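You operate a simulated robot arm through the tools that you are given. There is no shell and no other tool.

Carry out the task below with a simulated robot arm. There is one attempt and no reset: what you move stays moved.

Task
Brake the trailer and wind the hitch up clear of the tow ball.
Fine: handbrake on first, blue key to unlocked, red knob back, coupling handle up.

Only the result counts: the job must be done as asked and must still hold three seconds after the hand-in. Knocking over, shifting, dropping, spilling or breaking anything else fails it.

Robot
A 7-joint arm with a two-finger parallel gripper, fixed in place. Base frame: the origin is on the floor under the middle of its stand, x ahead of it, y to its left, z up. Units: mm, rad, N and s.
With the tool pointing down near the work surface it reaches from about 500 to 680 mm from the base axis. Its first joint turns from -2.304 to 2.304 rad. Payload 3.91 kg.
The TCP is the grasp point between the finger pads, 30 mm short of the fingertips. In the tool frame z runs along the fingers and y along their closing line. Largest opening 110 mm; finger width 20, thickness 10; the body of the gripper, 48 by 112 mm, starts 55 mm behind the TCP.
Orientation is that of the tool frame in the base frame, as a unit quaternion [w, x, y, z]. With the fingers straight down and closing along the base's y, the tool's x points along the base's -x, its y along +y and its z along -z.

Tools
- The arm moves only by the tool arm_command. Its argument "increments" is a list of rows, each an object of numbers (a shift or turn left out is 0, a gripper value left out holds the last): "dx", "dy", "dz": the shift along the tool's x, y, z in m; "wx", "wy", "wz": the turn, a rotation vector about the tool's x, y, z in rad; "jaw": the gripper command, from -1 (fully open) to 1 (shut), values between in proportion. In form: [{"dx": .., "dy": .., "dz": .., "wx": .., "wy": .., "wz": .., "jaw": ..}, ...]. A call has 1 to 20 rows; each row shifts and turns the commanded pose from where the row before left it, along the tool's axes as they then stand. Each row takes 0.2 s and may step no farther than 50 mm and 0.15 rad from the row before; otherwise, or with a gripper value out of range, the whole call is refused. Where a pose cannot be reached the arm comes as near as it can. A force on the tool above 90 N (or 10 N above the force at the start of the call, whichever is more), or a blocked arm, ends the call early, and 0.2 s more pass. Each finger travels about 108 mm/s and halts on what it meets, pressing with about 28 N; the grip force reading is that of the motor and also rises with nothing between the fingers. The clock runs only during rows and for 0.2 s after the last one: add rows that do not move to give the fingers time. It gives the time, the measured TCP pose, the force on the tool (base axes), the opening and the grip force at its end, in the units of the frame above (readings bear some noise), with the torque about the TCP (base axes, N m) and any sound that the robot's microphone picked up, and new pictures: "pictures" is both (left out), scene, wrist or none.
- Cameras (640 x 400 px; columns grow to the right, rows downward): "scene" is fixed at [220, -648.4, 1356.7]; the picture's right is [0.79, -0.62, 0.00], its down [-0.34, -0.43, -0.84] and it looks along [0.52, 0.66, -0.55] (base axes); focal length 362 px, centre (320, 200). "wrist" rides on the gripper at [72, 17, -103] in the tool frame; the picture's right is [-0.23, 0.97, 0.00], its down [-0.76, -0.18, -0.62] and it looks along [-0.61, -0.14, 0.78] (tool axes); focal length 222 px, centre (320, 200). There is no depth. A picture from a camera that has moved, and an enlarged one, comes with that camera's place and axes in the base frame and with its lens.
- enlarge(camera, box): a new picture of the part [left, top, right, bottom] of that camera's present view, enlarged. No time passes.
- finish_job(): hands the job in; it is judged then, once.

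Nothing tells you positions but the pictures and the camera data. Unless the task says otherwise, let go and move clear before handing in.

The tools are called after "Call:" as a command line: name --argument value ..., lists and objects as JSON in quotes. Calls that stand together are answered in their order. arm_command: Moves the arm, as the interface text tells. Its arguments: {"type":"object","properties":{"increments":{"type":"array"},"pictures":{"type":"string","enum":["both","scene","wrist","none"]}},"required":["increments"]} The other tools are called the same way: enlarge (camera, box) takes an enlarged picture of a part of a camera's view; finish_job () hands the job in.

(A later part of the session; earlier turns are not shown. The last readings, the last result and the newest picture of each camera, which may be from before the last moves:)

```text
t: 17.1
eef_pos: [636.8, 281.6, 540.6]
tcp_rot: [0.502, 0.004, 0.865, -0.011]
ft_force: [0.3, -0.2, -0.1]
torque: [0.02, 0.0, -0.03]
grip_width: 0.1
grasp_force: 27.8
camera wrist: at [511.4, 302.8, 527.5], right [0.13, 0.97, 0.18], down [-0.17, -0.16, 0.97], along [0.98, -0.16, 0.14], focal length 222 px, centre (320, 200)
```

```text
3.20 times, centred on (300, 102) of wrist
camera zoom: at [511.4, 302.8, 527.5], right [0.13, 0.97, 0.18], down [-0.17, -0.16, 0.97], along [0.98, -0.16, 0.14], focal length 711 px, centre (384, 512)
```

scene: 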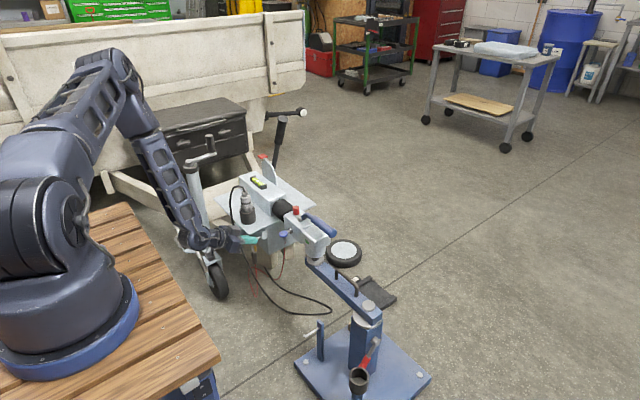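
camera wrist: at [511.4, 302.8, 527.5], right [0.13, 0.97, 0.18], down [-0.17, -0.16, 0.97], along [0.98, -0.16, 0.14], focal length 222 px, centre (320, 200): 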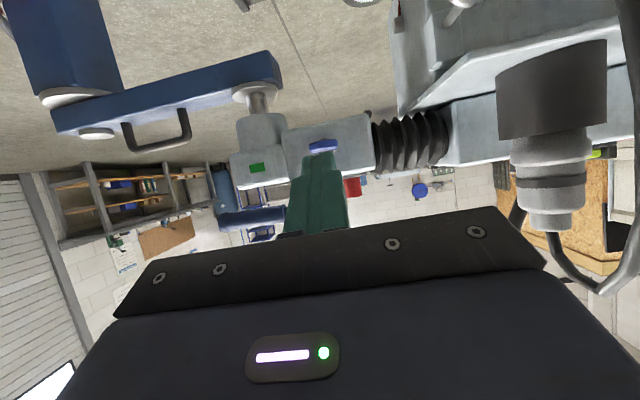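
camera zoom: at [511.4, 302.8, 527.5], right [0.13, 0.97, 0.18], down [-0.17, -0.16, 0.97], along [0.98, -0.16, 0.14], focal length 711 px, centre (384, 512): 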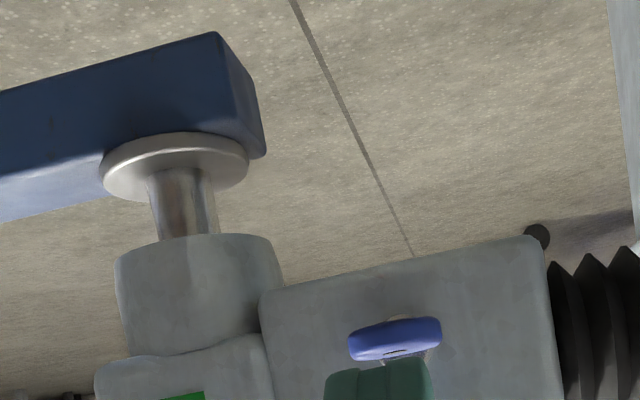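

The key's bow lies flat, level with the coupling, and I see no markings. I'll bring the tool horizontal and roll it 90° so the fingers can close on the flats of the bow.

Call:
arm_command --increments '[{"wy": -0.13}, {"wy": -0.13}, {"wy": -0.13}, {"wy": -0.13}, {"wz": -0.1428}, {"wz": -0.1428}, {"wz": -0.1428}, {"wz": -0.1428}, {"wz": -0.1428}, {"wz": -0.1428}, {"wz": -0.1428}, {"wz": -0.1428}, {"wz": -0.1428}, {"wz": -0.1428}, {"wz": -0.1428}, {"jaw": -0.2}]'

Call:
enlarge --camera "scene" --box '[180, 180, 340, 280]'

```text
t: 20.5
eef_pos: [638.2, 281.5, 540.3]
tcp_rot: [-0.492, 0.499, -0.5, 0.509]
ft_force: [-0.4, -0.3, 0.4]
torque: [0.01, 0.0, 0.0]
grip_width: 66.0
grasp_force: 0.0
camera wrist: at [534.6, 213.3, 524.6], right [0.01, 0.21, -0.98], down [-0.61, 0.78, 0.16], along [0.79, 0.6, 0.13], focal length 222 px, centre (320, 200)
```

scene: 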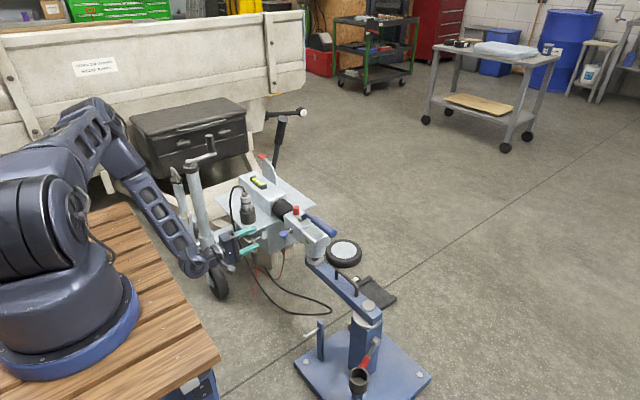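
wrist: 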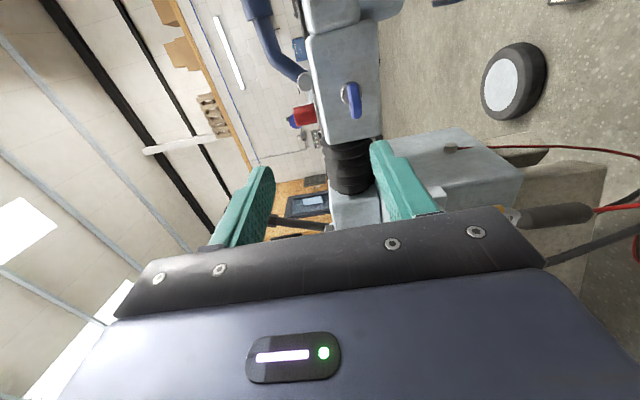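

```text
4.00 times, centred on (260, 230) of scene
camera zoom: at [220.0, -648.4, 1356.7], right [0.79, -0.62, 0.0], down [-0.34, -0.43, -0.84], along [0.52, 0.66, -0.55], focal length 1447 px, centre (560, 80)
```

zoom: 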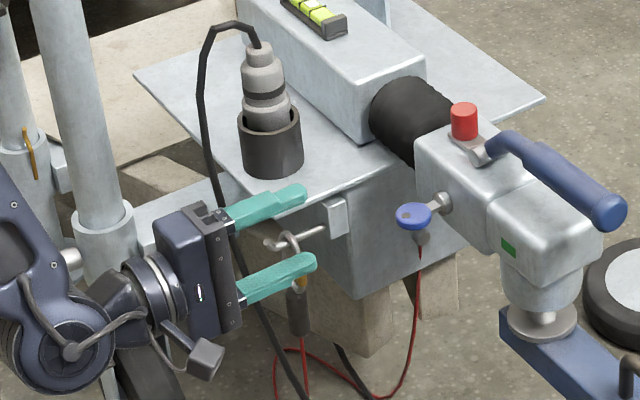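

The tool is horizontal and rolled, with the key visible from a new side. I'll enlarge it to look for lock markings and get its exact place.

Call:
enlarge --camera "wrist" --box '[290, 30, 450, 150]'

Call:
enlarge --camera "wrist" --box '[320, 70, 380, 125]'

Call:
enlarge --camera "scene" --box '[265, 220, 315, 255]'

```text
3.33 times, centred on (370, 90) of wrist
camera zoom: at [534.6, 213.3, 524.6], right [0.01, 0.21, -0.98], down [-0.61, 0.78, 0.16], along [0.79, 0.6, 0.13], focal length 740 px, centre (153, 567)
```

zoom: 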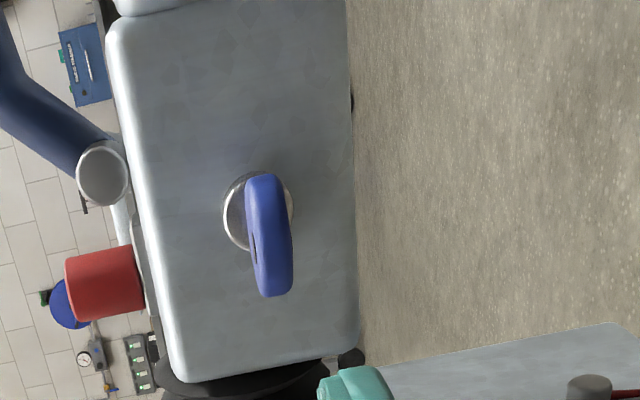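

```text
7.27 times, centred on (350, 98) of wrist
camera zoom: at [534.6, 213.3, 524.6], right [0.01, 0.21, -0.98], down [-0.61, 0.78, 0.16], along [0.79, 0.6, 0.13], focal length 1615 px, centre (102, 946)
```

zoom: 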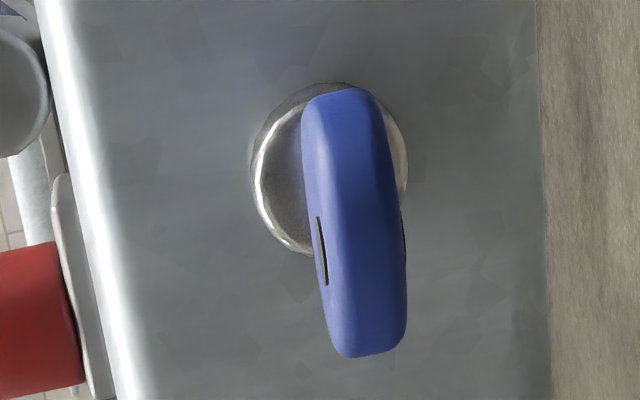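

```text
11.43 times, centred on (290, 238) of scene
camera zoom: at [220.0, -648.4, 1356.7], right [0.79, -0.62, 0.0], down [-0.34, -0.43, -0.84], along [0.52, 0.66, -0.55], focal length 4135 px, centre (663, -229)
```

zoom: 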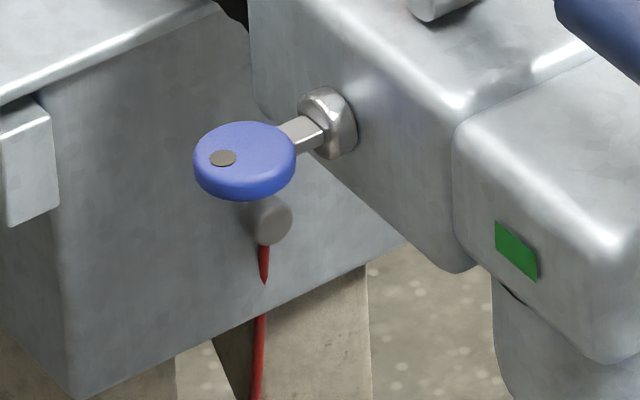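

No markings are visible, and both cameras agree on the key bow at (773, 276, 503). I'll line up with the fingers above and below it.

Call:
arm_command --increments '[{"dy": 0.0368, "dx": 0.003}, {"dz": 0.03}, {"dz": 0.03}, {"dz": 0.03}, {"dz": 0.0315}, {}]'

Call:
enlarge --camera "scene" --box '[245, 205, 325, 255]'

Call:
enlarge --camera "wrist" --box '[200, 60, 460, 240]'

```text
t: 21.9
eef_pos: [758.4, 276.5, 503.5]
tcp_rot: [-0.492, 0.499, -0.5, 0.509]
ft_force: [0.5, 0.3, 0.8]
torque: [0.01, -0.03, -0.02]
grip_width: 65.9
grasp_force: 0.1
camera wrist: at [655.1, 207.4, 488.0], right [0.01, 0.21, -0.98], down [-0.61, 0.77, 0.16], along [0.79, 0.6, 0.13], focal length 222 px, centre (320, 200)
```

scene: 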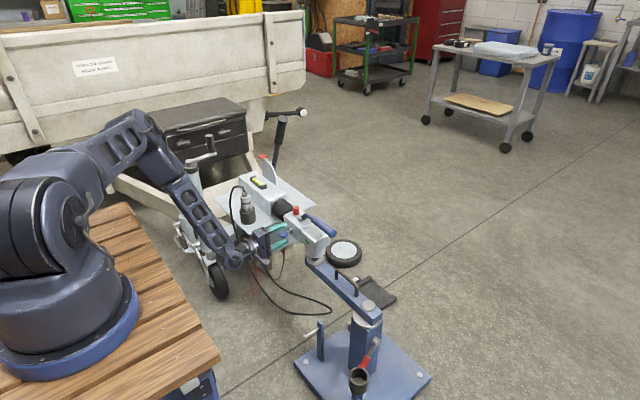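
wrist: 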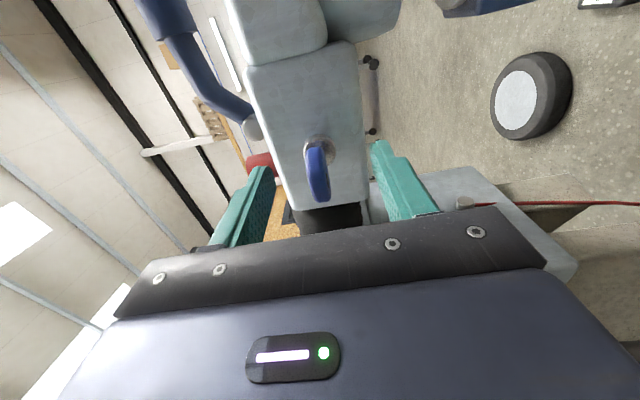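

```text
8.00 times, centred on (285, 230) of scene
camera zoom: at [220.0, -648.4, 1356.7], right [0.79, -0.62, 0.0], down [-0.34, -0.43, -0.84], along [0.52, 0.66, -0.55], focal length 2894 px, centre (600, -40)
```

zoom: 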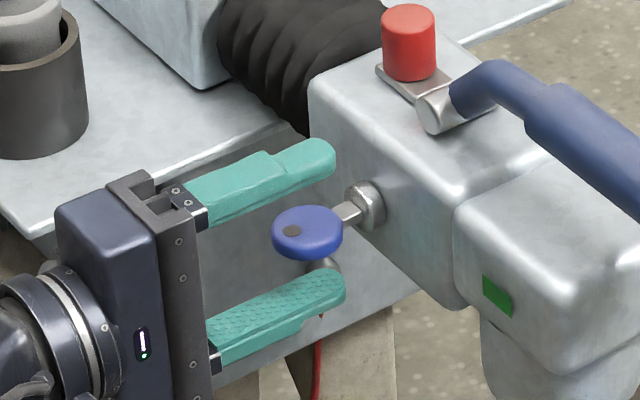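

```text
2.22 times, centred on (330, 150) of wrist
camera zoom: at [655.1, 207.4, 488.0], right [0.01, 0.21, -0.98], down [-0.61, 0.77, 0.16], along [0.79, 0.6, 0.13], focal length 494 px, centre (298, 311)
```

zoom: 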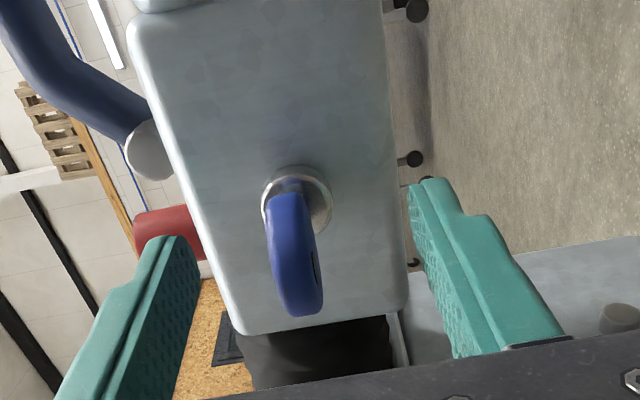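

The key bow sits midway between the fingers. I'll close on it.

Call:
arm_command --increments '[{"jaw": 1}, {}, {}]'

Call:
enlarge --camera "scene" --box '[245, 205, 325, 255]'

Call:
enlarge --camera "wrist" --box '[200, 60, 460, 240]'

```text
t: 22.7
eef_pos: [758.6, 276.8, 503.4]
tcp_rot: [-0.493, 0.498, -0.5, 0.509]
ft_force: [1.4, -0.6, 1.4]
torque: [0.51, 0.26, 0.08]
grip_width: 10.0
grasp_force: 45.6
camera wrist: at [654.9, 207.4, 488.1], right [0.01, 0.21, -0.98], down [-0.61, 0.77, 0.16], along [0.79, 0.6, 0.13], focal length 222 px, centre (320, 200)
```

scene: 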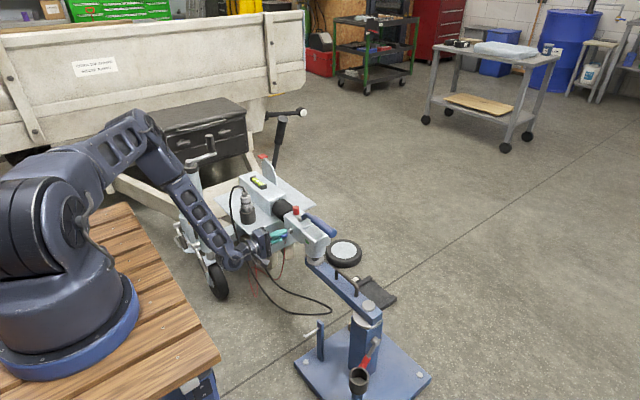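
wrist: 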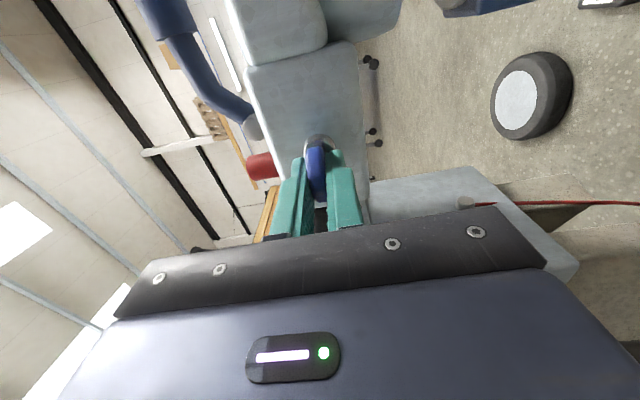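

```text
8.00 times, centred on (285, 230) of scene
camera zoom: at [220.0, -648.4, 1356.7], right [0.79, -0.62, 0.0], down [-0.34, -0.43, -0.84], along [0.52, 0.66, -0.55], focal length 2894 px, centre (600, -40)
```

zoom: 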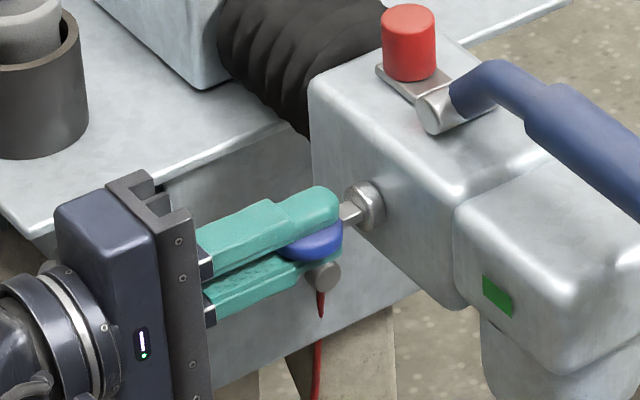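

```text
2.22 times, centred on (330, 150) of wrist
camera zoom: at [654.9, 207.4, 488.1], right [0.01, 0.21, -0.98], down [-0.61, 0.77, 0.16], along [0.79, 0.6, 0.13], focal length 494 px, centre (298, 311)
```

zoom: 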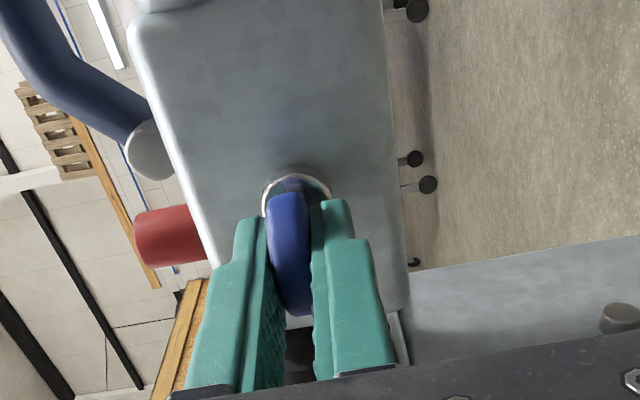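

The key is gripped at 10 mm. I'll try a small turn one way and read the torque to find which direction is free.

Call:
arm_command --increments '[{"wz": 0.05}, {"wz": 0.05}]' --pictures "wrist"

Call:
enlarge --camera "wrist" --box '[200, 60, 460, 240]'

```text
t: 23.3
eef_pos: [758.9, 277.4, 503.4]
tcp_rot: [0.519, -0.473, 0.523, -0.483]
ft_force: [-27.1, -4.4, 13.2]
torque: [-0.03, -0.16, 0.09]
grip_width: 10.1
grasp_force: 44.8
camera wrist: at [654.9, 209.4, 481.1], right [0.01, 0.31, -0.95], down [-0.61, 0.75, 0.24], along [0.79, 0.58, 0.19], focal length 222 px, centre (320, 200)
```

wrist: 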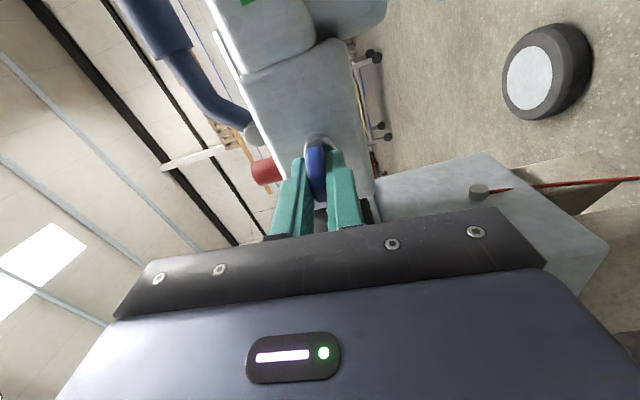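

```text
2.22 times, centred on (330, 150) of wrist
camera zoom: at [654.9, 209.4, 481.1], right [0.01, 0.31, -0.95], down [-0.61, 0.75, 0.24], along [0.79, 0.58, 0.19], focal length 494 px, centre (298, 311)
```

zoom: 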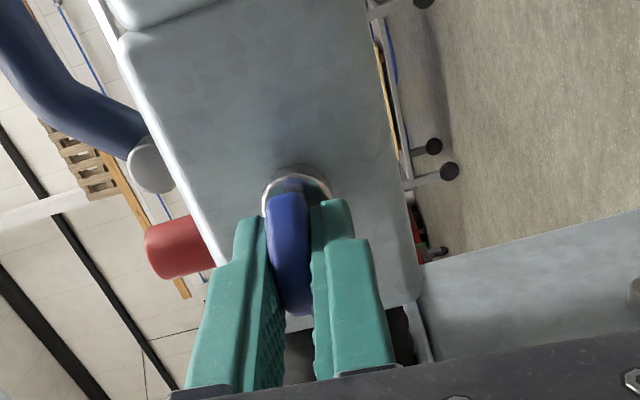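

The key turns with the gripper at almost no torque in this direction. I'll keep turning and check along the way.

Call:
arm_command --increments '[{"wz": 0.08}, {"wz": 0.08}, {"wz": 0.08}, {"wz": 0.08}, {"wz": 0.08}]' --pictures "wrist"

Call:
enlarge --camera "wrist" --box '[200, 60, 460, 240]'

```text
t: 24.5
eef_pos: [759.7, 276.9, 506.0]
tcp_rot: [0.603, -0.359, 0.607, -0.372]
ft_force: [-30.9, -15.1, 27.7]
torque: [-0.06, 0.54, -0.48]
grip_width: 9.9
grasp_force: 45.1
camera wrist: at [656.4, 223.9, 455.8], right [0.01, 0.66, -0.76], down [-0.61, 0.6, 0.51], along [0.79, 0.46, 0.41], focal length 222 px, centre (320, 200)
```

wrist: 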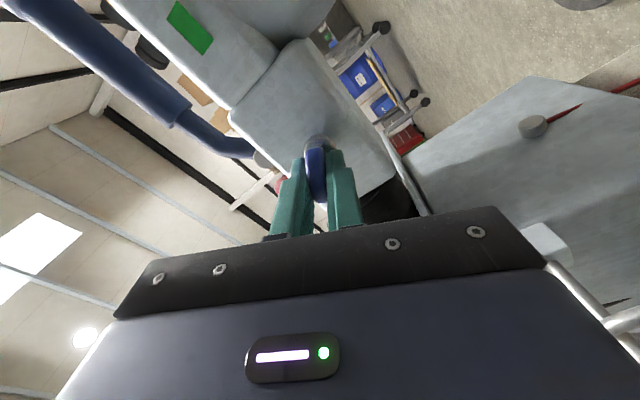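

```text
2.22 times, centred on (330, 150) of wrist
camera zoom: at [656.4, 223.9, 455.8], right [0.01, 0.66, -0.76], down [-0.61, 0.6, 0.51], along [0.79, 0.46, 0.41], focal length 494 px, centre (298, 311)
```

zoom: 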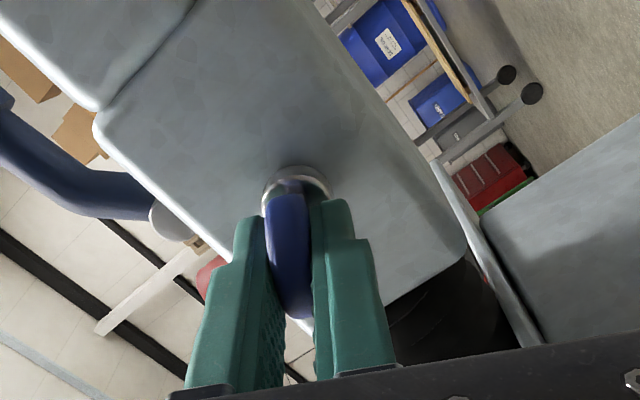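

The key has turned about 0.5 rad freely, but a side force is building because I'm slightly off the key's axis. I'll ease the offset and keep turning.

Call:
arm_command --increments '[{"dx": 0.0003, "dy": -0.0036, "dz": -0.002}, {"wz": 0.07}, {"wz": 0.07}]' --pictures "none"

```text
t: 25.3
eef_pos: [758.6, 277.1, 506.7]
tcp_rot: [0.628, -0.317, 0.632, -0.326]
ft_force: [33.1, 18.2, -39.5]
torque: [0.09, 0.86, 0.45]
grip_width: 9.9
grasp_force: 45.1
```

I over-corrected slightly. I'll split the difference and continue turning.

Call:
arm_command --increments '[{"dx": 0.0001, "dy": 0.0019, "dz": 0.001}, {"wz": 0.07}, {"wz": 0.07}]' --pictures "none"

```text
t: 26.1
eef_pos: [758.3, 277.2, 505.9]
tcp_rot: [0.649, -0.272, 0.651, -0.283]
ft_force: [-11.9, 7.0, 1.2]
torque: [0.03, 0.47, 0.68]
grip_width: 9.8
grasp_force: 45.0
```

Forces are small again at about 45° of turn. I'll continue.

Call:
arm_command --increments '[{"wz": 0.08}, {"wz": 0.08}, {"wz": 0.08}, {"wz": 0.08}]' --pictures "wrist"

```text
t: 27.1
eef_pos: [758.4, 275.8, 506.0]
tcp_rot: [0.686, -0.163, 0.687, -0.176]
ft_force: [-30.0, -8.7, 16.6]
torque: [-0.03, 0.65, 0.47]
grip_width: 10.1
grasp_force: 44.9
camera wrist: at [656.0, 260.6, 433.6], right [0.02, 0.97, -0.25], down [-0.62, 0.21, 0.75], along [0.78, 0.14, 0.61], focal length 222 px, centre (320, 200)
```

wrist: 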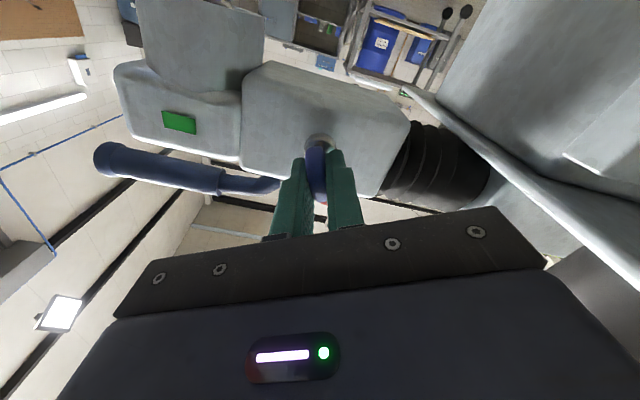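

About 63° turned and the torque is still low. I'll relieve slightly and go on toward 90°.

Call:
arm_command --increments '[{"dx": -0.0005, "dy": -0.0006, "dz": -0.0008, "wz": 0.04}, {"wz": 0.07}, {"wz": 0.07}, {"wz": 0.07}]' --pictures "none"

```text
t: 28.1
eef_pos: [759.1, 276.1, 505.7]
tcp_rot: [0.702, -0.078, 0.702, -0.089]
ft_force: [2.8, -5.4, -9.1]
torque: [-0.01, 1.31, 0.6]
grip_width: 10.0
grasp_force: 44.8
```

About 77° now. I'll continue, watching for a stop.

Call:
arm_command --increments '[{"wz": 0.07}, {"wz": 0.07}, {"wz": 0.07}]' --pictures "both"

Call:
enlarge --camera "scene" --box '[245, 205, 325, 255]'

```text
t: 28.9
eef_pos: [758.1, 275.2, 505.9]
tcp_rot: [0.708, -0.002, 0.706, -0.016]
ft_force: [3.3, -15.8, 0.3]
torque: [0.01, 0.53, 0.73]
grip_width: 9.9
grasp_force: 45.0
camera wrist: at [656.7, 293.8, 432.9], right [0.02, 0.98, 0.2], down [-0.63, -0.15, 0.76], along [0.78, -0.14, 0.61], focal length 222 px, centre (320, 200)
```

scene: 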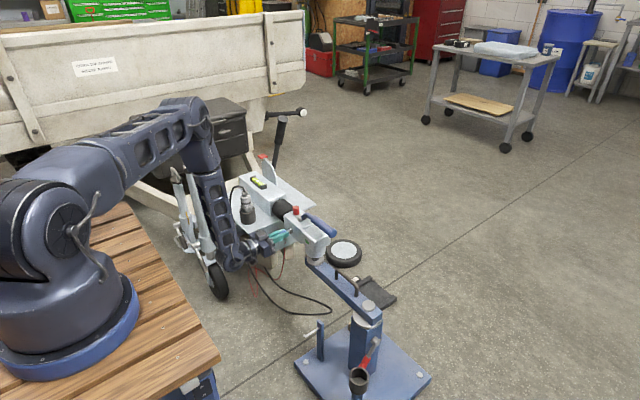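
wrist: 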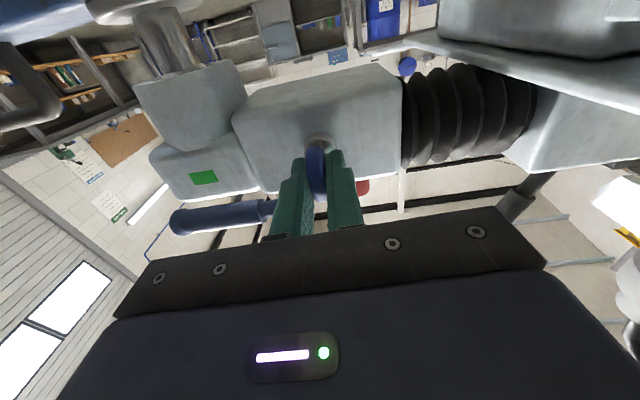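

```text
8.00 times, centred on (285, 230) of scene
camera zoom: at [220.0, -648.4, 1356.7], right [0.79, -0.62, 0.0], down [-0.34, -0.43, -0.84], along [0.52, 0.66, -0.55], focal length 2894 px, centre (600, -40)
```

zoom: 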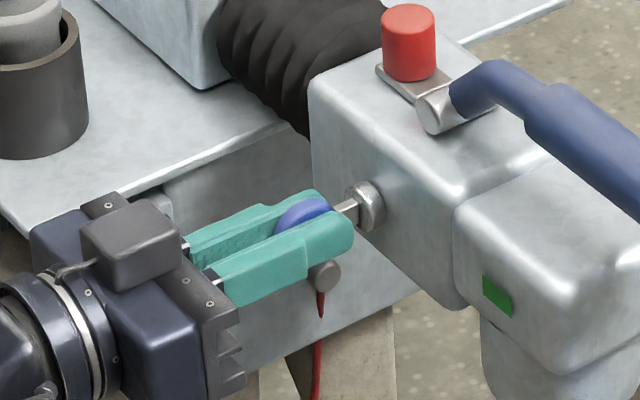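

The bow is now vertical, about 90° turned, with no stop felt. I'll try a little further to find the end of travel.

Call:
arm_command --increments '[{"wz": 0.05}, {"wz": 0.05}]' --pictures "none"

```text
t: 29.5
eef_pos: [758.5, 275.6, 508.1]
tcp_rot: [0.708, 0.031, 0.705, 0.02]
ft_force: [7.3, -22.2, 6.4]
torque: [-1.08, 0.3, 0.62]
grip_width: 10.9
grasp_force: 45.3
```

Torque rises to about 1 N·m just past 90°, so that is the end stop and the key is fully turned. I'll ease back, open the fingers and look.

Call:
arm_command --increments '[{"wz": -0.05}, {"jaw": -0.1}, {}, {"dz": -0.04}, {"dz": -0.045}]'

Call:
enlarge --camera "scene" --box '[245, 205, 325, 255]'

Call:
enlarge --camera "wrist" --box '[200, 60, 460, 240]'

```text
t: 30.7
eef_pos: [673.0, 275.3, 507.0]
tcp_rot: [0.708, 0.015, 0.706, 0.002]
ft_force: [-0.4, -0.3, 0.3]
torque: [0.02, 0.02, 0.0]
grip_width: 60.5
grasp_force: 0.0
camera wrist: at [569.5, 298.3, 433.4], right [0.02, 0.97, 0.25], down [-0.63, -0.19, 0.76], along [0.78, -0.17, 0.61], focal length 222 px, centre (320, 200)
```

scene: 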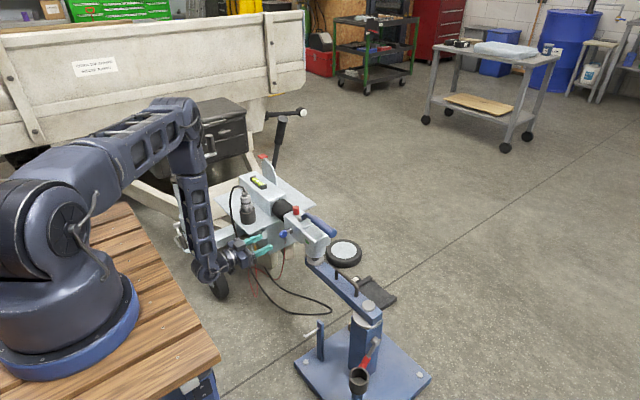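
wrist: 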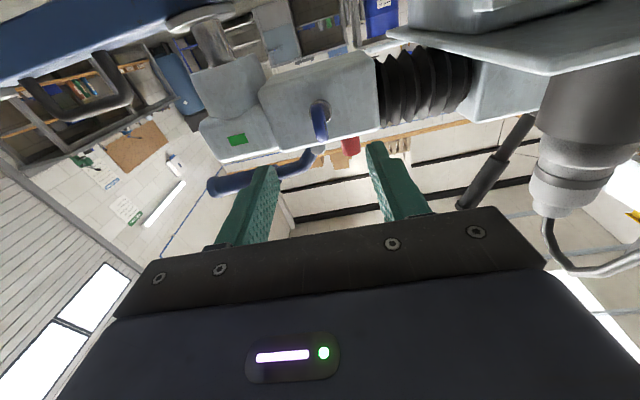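

```text
8.00 times, centred on (285, 230) of scene
camera zoom: at [220.0, -648.4, 1356.7], right [0.79, -0.62, 0.0], down [-0.34, -0.43, -0.84], along [0.52, 0.66, -0.55], focal length 2894 px, centre (600, -40)
```

zoom: 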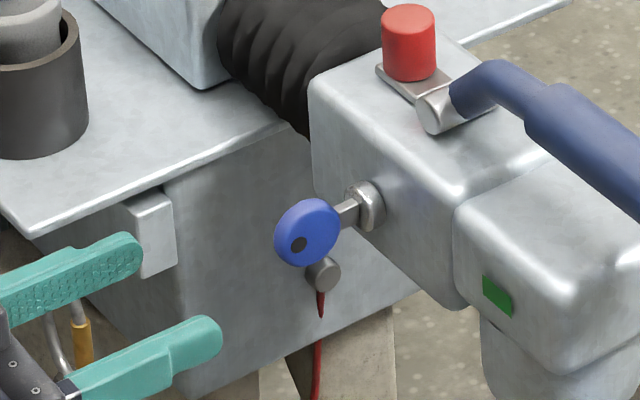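

```text
2.22 times, centred on (330, 150) of wrist
camera zoom: at [569.5, 298.3, 433.4], right [0.02, 0.97, 0.25], down [-0.63, -0.19, 0.76], along [0.78, -0.17, 0.61], focal length 494 px, centre (298, 311)
```

zoom: 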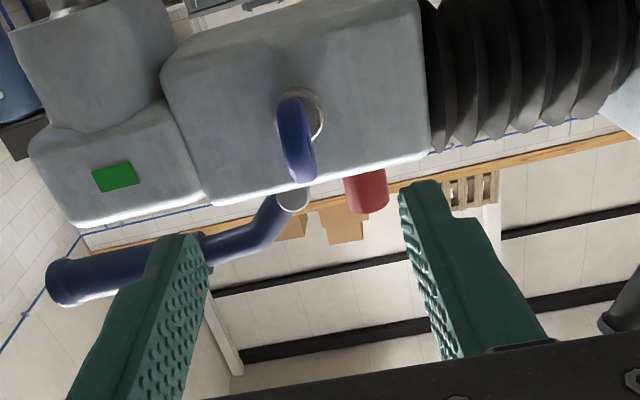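

The key's bow now stands vertical at its end stop. Next is the red knob at about (851, 302, 567). I'll come in from the robot side at about 60° tilt with one finger on each side of it along y.

Call:
arm_command --increments '[{"wy": 0.131, "wz": -0.024}, {"wy": 0.131}, {"wy": 0.131}, {"wy": 0.131}, {"dz": 0.0019, "dx": -0.0357, "dy": 0.0068, "jaw": 0.4}, {"dz": 0.0019, "dx": -0.0357, "dy": 0.0068}, {"dz": 0.0019, "dx": -0.0357, "dy": 0.0068}, {"dz": 0.0019, "dx": -0.0357, "dy": 0.0068}, {}]'

Call:
enlarge --camera "wrist" --box '[220, 60, 420, 220]'

Call:
enlarge --camera "scene" --box '[245, 185, 335, 245]'

```text
t: 32.7
eef_pos: [752.2, 305.1, 628.2]
tcp_rot: [0.501, 0.006, 0.865, -0.004]
ft_force: [-0.9, -0.7, -0.2]
torque: [0.02, 0.03, 0.01]
grip_width: 33.1
grasp_force: 0.0
camera wrist: at [627.1, 324.7, 615.7], right [0.13, 0.97, 0.2], down [-0.16, -0.17, 0.97], along [0.98, -0.16, 0.14], focal length 222 px, centre (320, 200)
```

scene: 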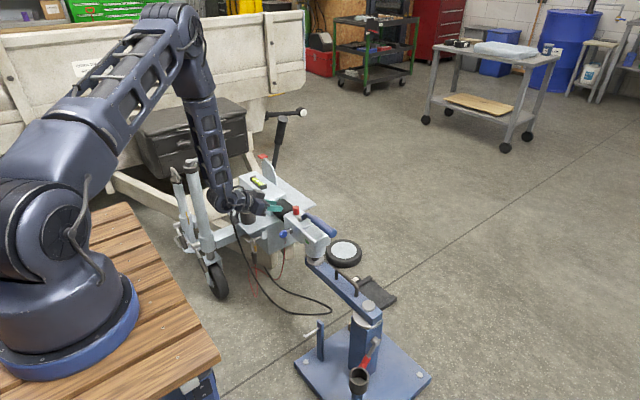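
wrist: 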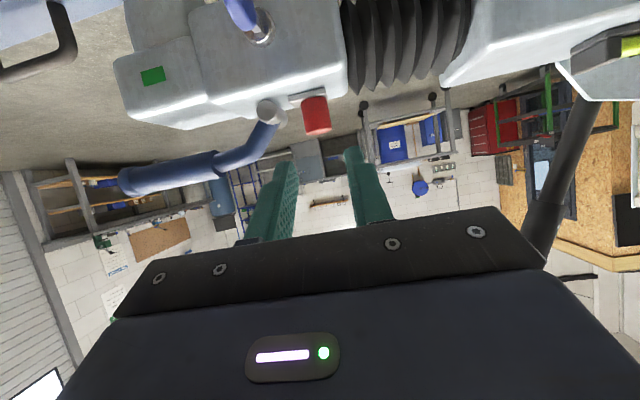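

```text
2.50 times, centred on (320, 140) of wrist
camera zoom: at [627.1, 324.7, 615.7], right [0.13, 0.97, 0.2], down [-0.16, -0.17, 0.97], along [0.98, -0.16, 0.14], focal length 555 px, centre (320, 350)
```

zoom: 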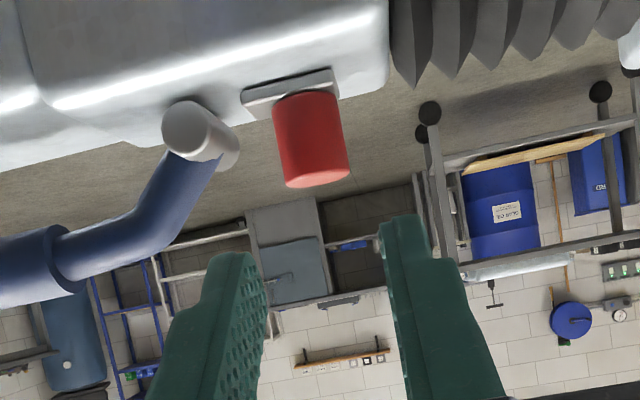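

```text
6.67 times, centred on (290, 215) of scene
camera zoom: at [220.0, -648.4, 1356.7], right [0.79, -0.62, 0.0], down [-0.34, -0.43, -0.84], along [0.52, 0.66, -0.55], focal length 2412 px, centre (520, 100)
```

zoom: 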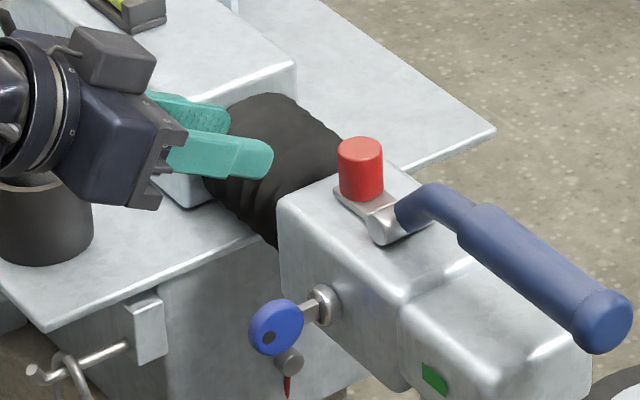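

The knob's −y side has about an 18 mm gap to the handle boss, enough for a 10 mm finger. I'll correct the small yaw error and slide in around the knob.

Call:
arm_command --increments '[{"dy": -0.0041, "dx": -0.001, "wx": -0.0139, "wz": -0.008}, {"dz": 0.025}, {"dz": 0.025}, {"dz": 0.025}, {}]'

Call:
enlarge --camera "wrist" --box '[220, 60, 420, 220]'

Call:
enlarge --camera "scene" --box '[265, 190, 325, 230]'

```text
t: 33.9
eef_pos: [817.6, 298.2, 588.5]
tcp_rot: [0.501, 0.0, 0.866, -0.001]
ft_force: [-0.3, 0.4, 0.9]
torque: [-0.01, 0.01, -0.02]
grip_width: 32.6
grasp_force: 0.0
camera wrist: at [692.9, 316.7, 577.3], right [0.11, 0.97, 0.2], down [-0.16, -0.18, 0.97], along [0.98, -0.14, 0.14], focal length 222 px, centre (320, 200)
```

scene: 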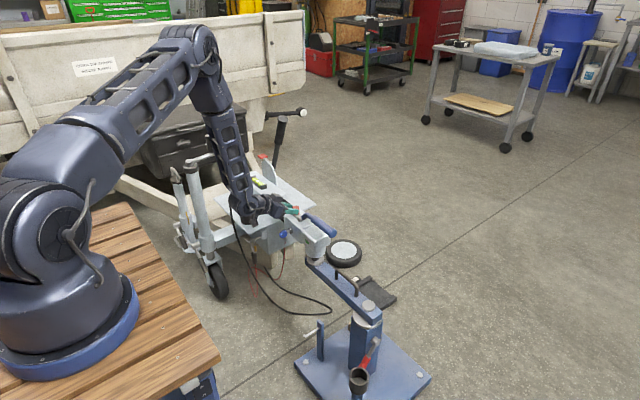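
wrist: 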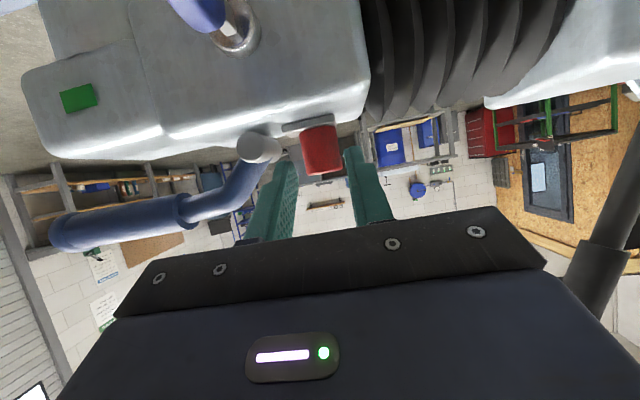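

```text
2.50 times, centred on (320, 140) of wrist
camera zoom: at [692.9, 316.7, 577.3], right [0.11, 0.97, 0.2], down [-0.16, -0.18, 0.97], along [0.98, -0.14, 0.14], focal length 555 px, centre (320, 350)
```

zoom: 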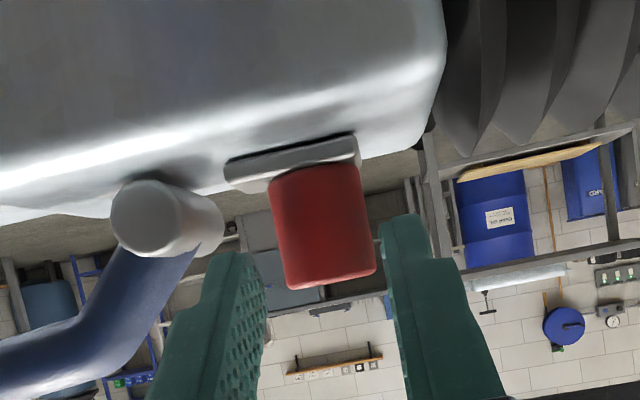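

```text
10.00 times, centred on (295, 210) of scene
camera zoom: at [220.0, -648.4, 1356.7], right [0.79, -0.62, 0.0], down [-0.34, -0.43, -0.84], along [0.52, 0.66, -0.55], focal length 3618 px, centre (570, 100)
```

zoom: 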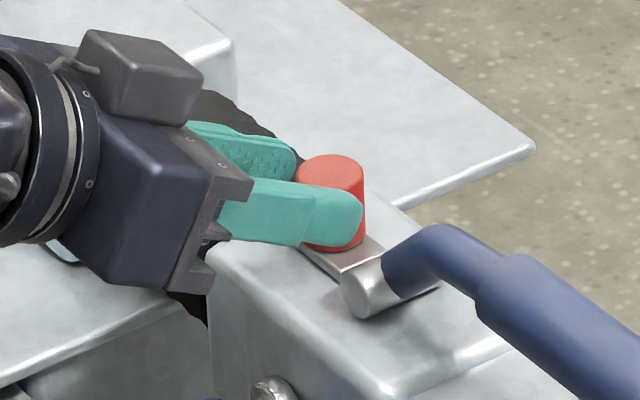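

The fingers straddle the knob, slightly too far toward −y. I'll shift 3 mm and finish the approach.

Call:
arm_command --increments '[{"dy": 0.003, "dx": -0.002}, {"dz": 0.011}, {"dz": 0.011}, {}]'

Call:
enlarge --camera "wrist" --box '[220, 60, 420, 220]'

Call:
enlarge --camera "scene" --box '[265, 190, 325, 230]'

```text
t: 34.9
eef_pos: [837.2, 301.5, 578.5]
tcp_rot: [0.5, 0.0, 0.866, 0.0]
ft_force: [0.0, 0.8, 0.4]
torque: [0.01, 0.02, 0.0]
grip_width: 32.9
grasp_force: 0.1
camera wrist: at [712.5, 320.3, 568.1], right [0.11, 0.97, 0.2], down [-0.16, -0.18, 0.97], along [0.98, -0.14, 0.14], focal length 222 px, centre (320, 200)
```

scene: 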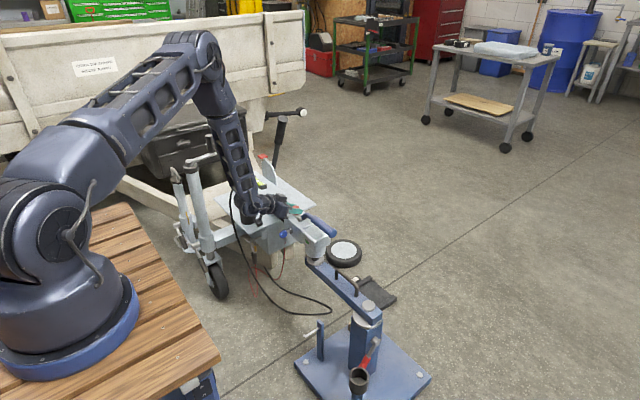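
wrist: 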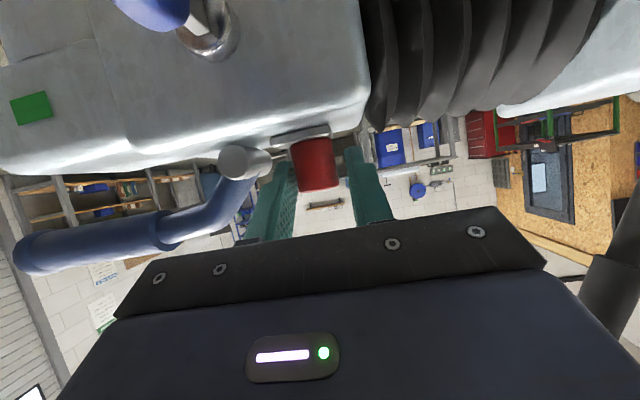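

```text
2.50 times, centred on (320, 140) of wrist
camera zoom: at [712.5, 320.3, 568.1], right [0.11, 0.97, 0.2], down [-0.16, -0.18, 0.97], along [0.98, -0.14, 0.14], focal length 555 px, centre (320, 350)
```

zoom: 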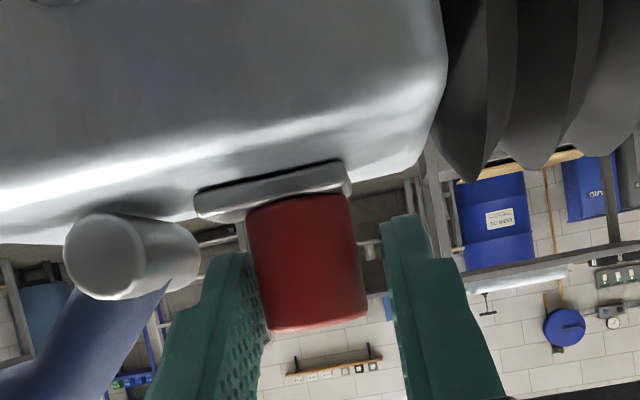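

```text
10.00 times, centred on (295, 210) of scene
camera zoom: at [220.0, -648.4, 1356.7], right [0.79, -0.62, 0.0], down [-0.34, -0.43, -0.84], along [0.52, 0.66, -0.55], focal length 3618 px, centre (570, 100)
```

zoom: 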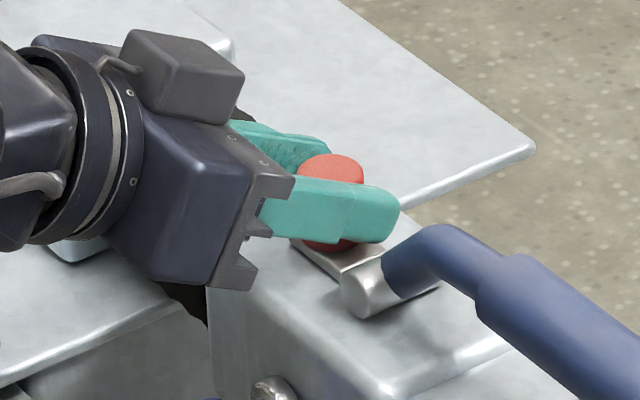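

The knob is between the fingers. I'll close on it gently.

Call:
arm_command --increments '[{"jaw": 1}, {}]' --pictures "none"

```text
t: 35.5
eef_pos: [837.4, 301.4, 579.6]
tcp_rot: [0.501, 0.0, 0.865, -0.001]
ft_force: [0.7, -3.1, 0.8]
torque: [-0.06, -0.03, -0.06]
grip_width: 24.5
grasp_force: 45.1
```

The knob is gripped at 24.5 mm. I'll pull it back along +y in small steps and read the force.

Call:
arm_command --increments '[{"dy": 0.004}, {"dy": 0.004}]' --pictures "wrist"

Call:
enlarge --camera "wrist" --box '[220, 60, 420, 220]'

```text
t: 36.1
eef_pos: [837.0, 309.4, 580.9]
tcp_rot: [0.502, 0.0, 0.865, -0.001]
ft_force: [20.9, 0.0, -10.6]
torque: [-0.01, -0.21, 0.02]
grip_width: 24.4
grasp_force: 45.4
camera wrist: at [712.4, 328.2, 568.0], right [0.11, 0.97, 0.2], down [-0.16, -0.18, 0.97], along [0.98, -0.14, 0.14], focal length 222 px, centre (320, 200)
```

wrist: 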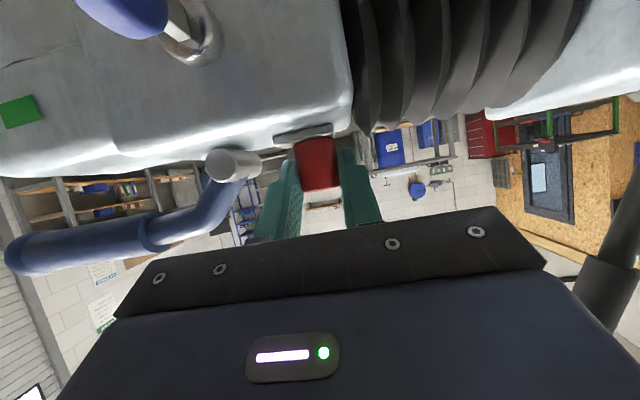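

```text
2.50 times, centred on (320, 140) of wrist
camera zoom: at [712.4, 328.2, 568.0], right [0.11, 0.97, 0.2], down [-0.16, -0.18, 0.97], along [0.98, -0.14, 0.14], focal length 555 px, centre (320, 350)
```

zoom: 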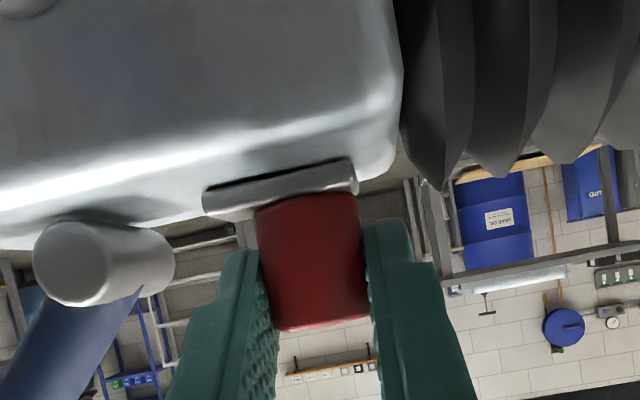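

The knob and its plate slide back freely. I'll keep pulling until I feel the stop.

Call:
arm_command --increments '[{"dy": 0.004}, {"dy": 0.004}, {"dy": 0.003}, {"dy": 0.003}]' --pictures "none"

```text
t: 37.1
eef_pos: [837.6, 322.5, 579.7]
tcp_rot: [0.502, -0.001, 0.865, 0.0]
ft_force: [21.5, -12.4, 0.6]
torque: [-0.23, -0.43, -0.15]
grip_width: 24.4
grasp_force: 44.7
```

It has moved 21 mm and resistance is starting to show. I'll pull a bit more.

Call:
arm_command --increments '[{"dy": 0.002}, {"dy": 0.002}]'

Call:
enlarge --camera "wrist" --box '[220, 60, 420, 220]'

Call:
enlarge --camera "scene" --box '[265, 190, 325, 230]'

```text
t: 37.7
eef_pos: [836.9, 323.9, 579.7]
tcp_rot: [0.501, 0.001, 0.865, -0.002]
ft_force: [2.0, -49.4, 15.9]
torque: [-0.4, -0.73, -0.72]
grip_width: 24.7
grasp_force: 45.1
camera wrist: at [712.3, 343.3, 568.1], right [0.12, 0.97, 0.19], down [-0.16, -0.17, 0.97], along [0.98, -0.14, 0.14], focal length 222 px, centre (320, 200)
```

scene: 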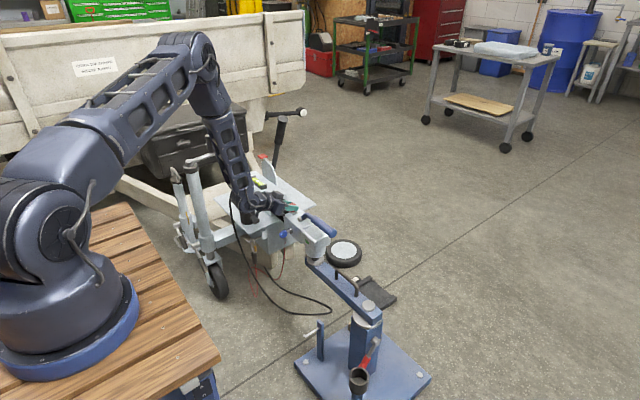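
wrist: 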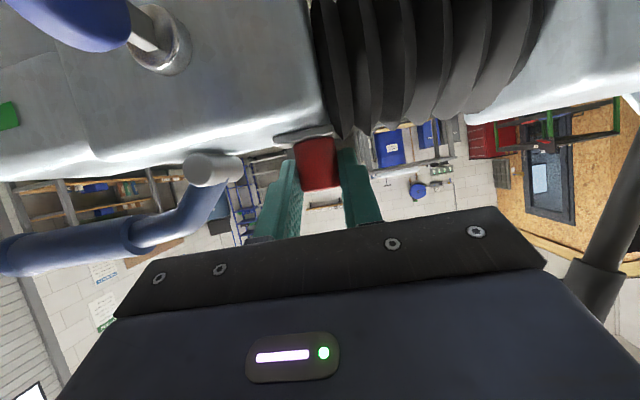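

```text
2.50 times, centred on (320, 140) of wrist
camera zoom: at [712.3, 343.3, 568.1], right [0.12, 0.97, 0.19], down [-0.16, -0.17, 0.97], along [0.98, -0.14, 0.14], focal length 555 px, centre (320, 350)
```

zoom: 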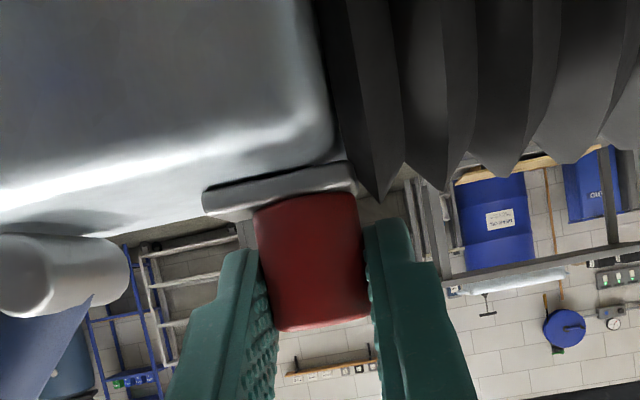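

```text
10.00 times, centred on (295, 210) of scene
camera zoom: at [220.0, -648.4, 1356.7], right [0.79, -0.62, 0.0], down [-0.34, -0.43, -0.84], along [0.52, 0.66, -0.55], focal length 3618 px, centre (570, 100)
```

zoom: 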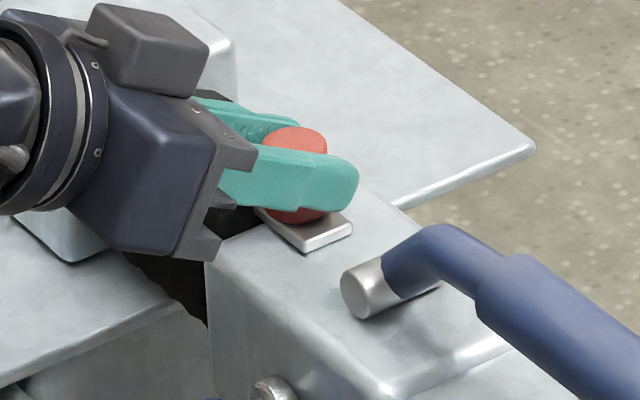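

The knob reached its stop after about 22 mm. I'll ease off, open the fingers and see whether it stays back.

Call:
arm_command --increments '[{"dy": -0.0018}, {"jaw": 0.42}, {}, {"dz": -0.03}, {"dz": -0.03}, {}]'

Call:
enlarge --camera "scene" --box '[265, 190, 325, 230]'

```text
t: 39.1
eef_pos: [784.2, 325.1, 610.4]
tcp_rot: [0.5, -0.001, 0.866, 0.0]
ft_force: [-0.5, -0.5, -0.1]
torque: [0.0, 0.01, -0.01]
grip_width: 31.9
grasp_force: 0.0
camera wrist: at [659.1, 343.5, 599.4], right [0.11, 0.97, 0.2], down [-0.16, -0.18, 0.97], along [0.98, -0.14, 0.14], focal length 222 px, centre (320, 200)
```

scene: 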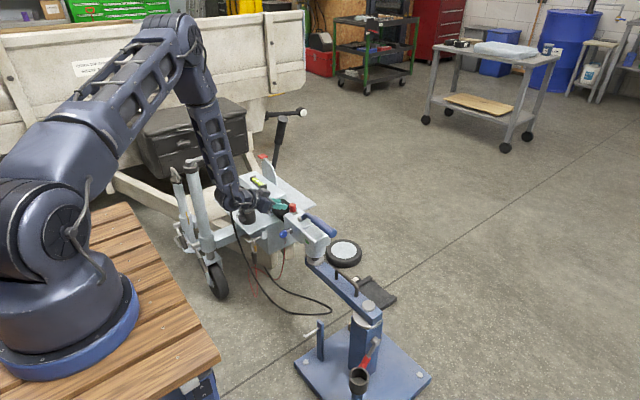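
wrist: 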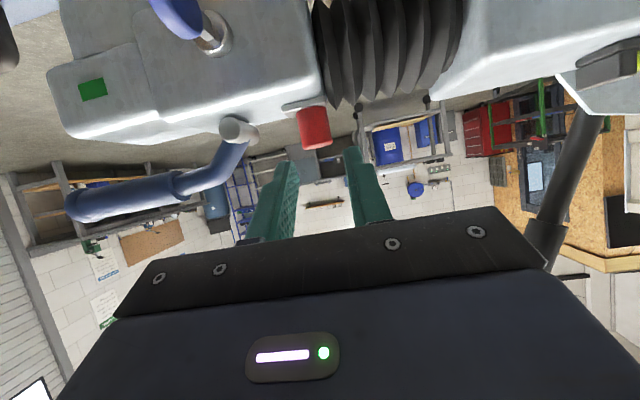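

```text
10.00 times, centred on (295, 210) of scene
camera zoom: at [220.0, -648.4, 1356.7], right [0.79, -0.62, 0.0], down [-0.34, -0.43, -0.84], along [0.52, 0.66, -0.55], focal length 3618 px, centre (570, 100)
```

zoom: 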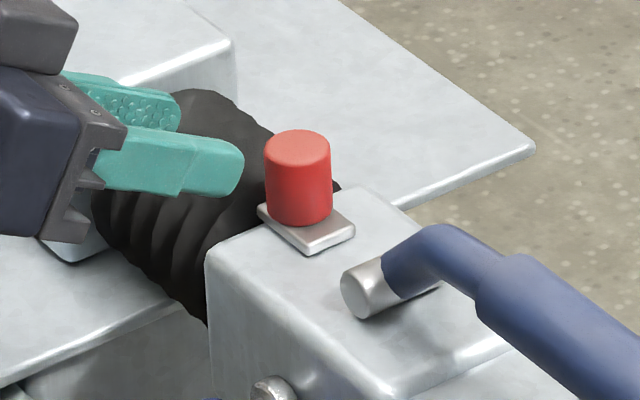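

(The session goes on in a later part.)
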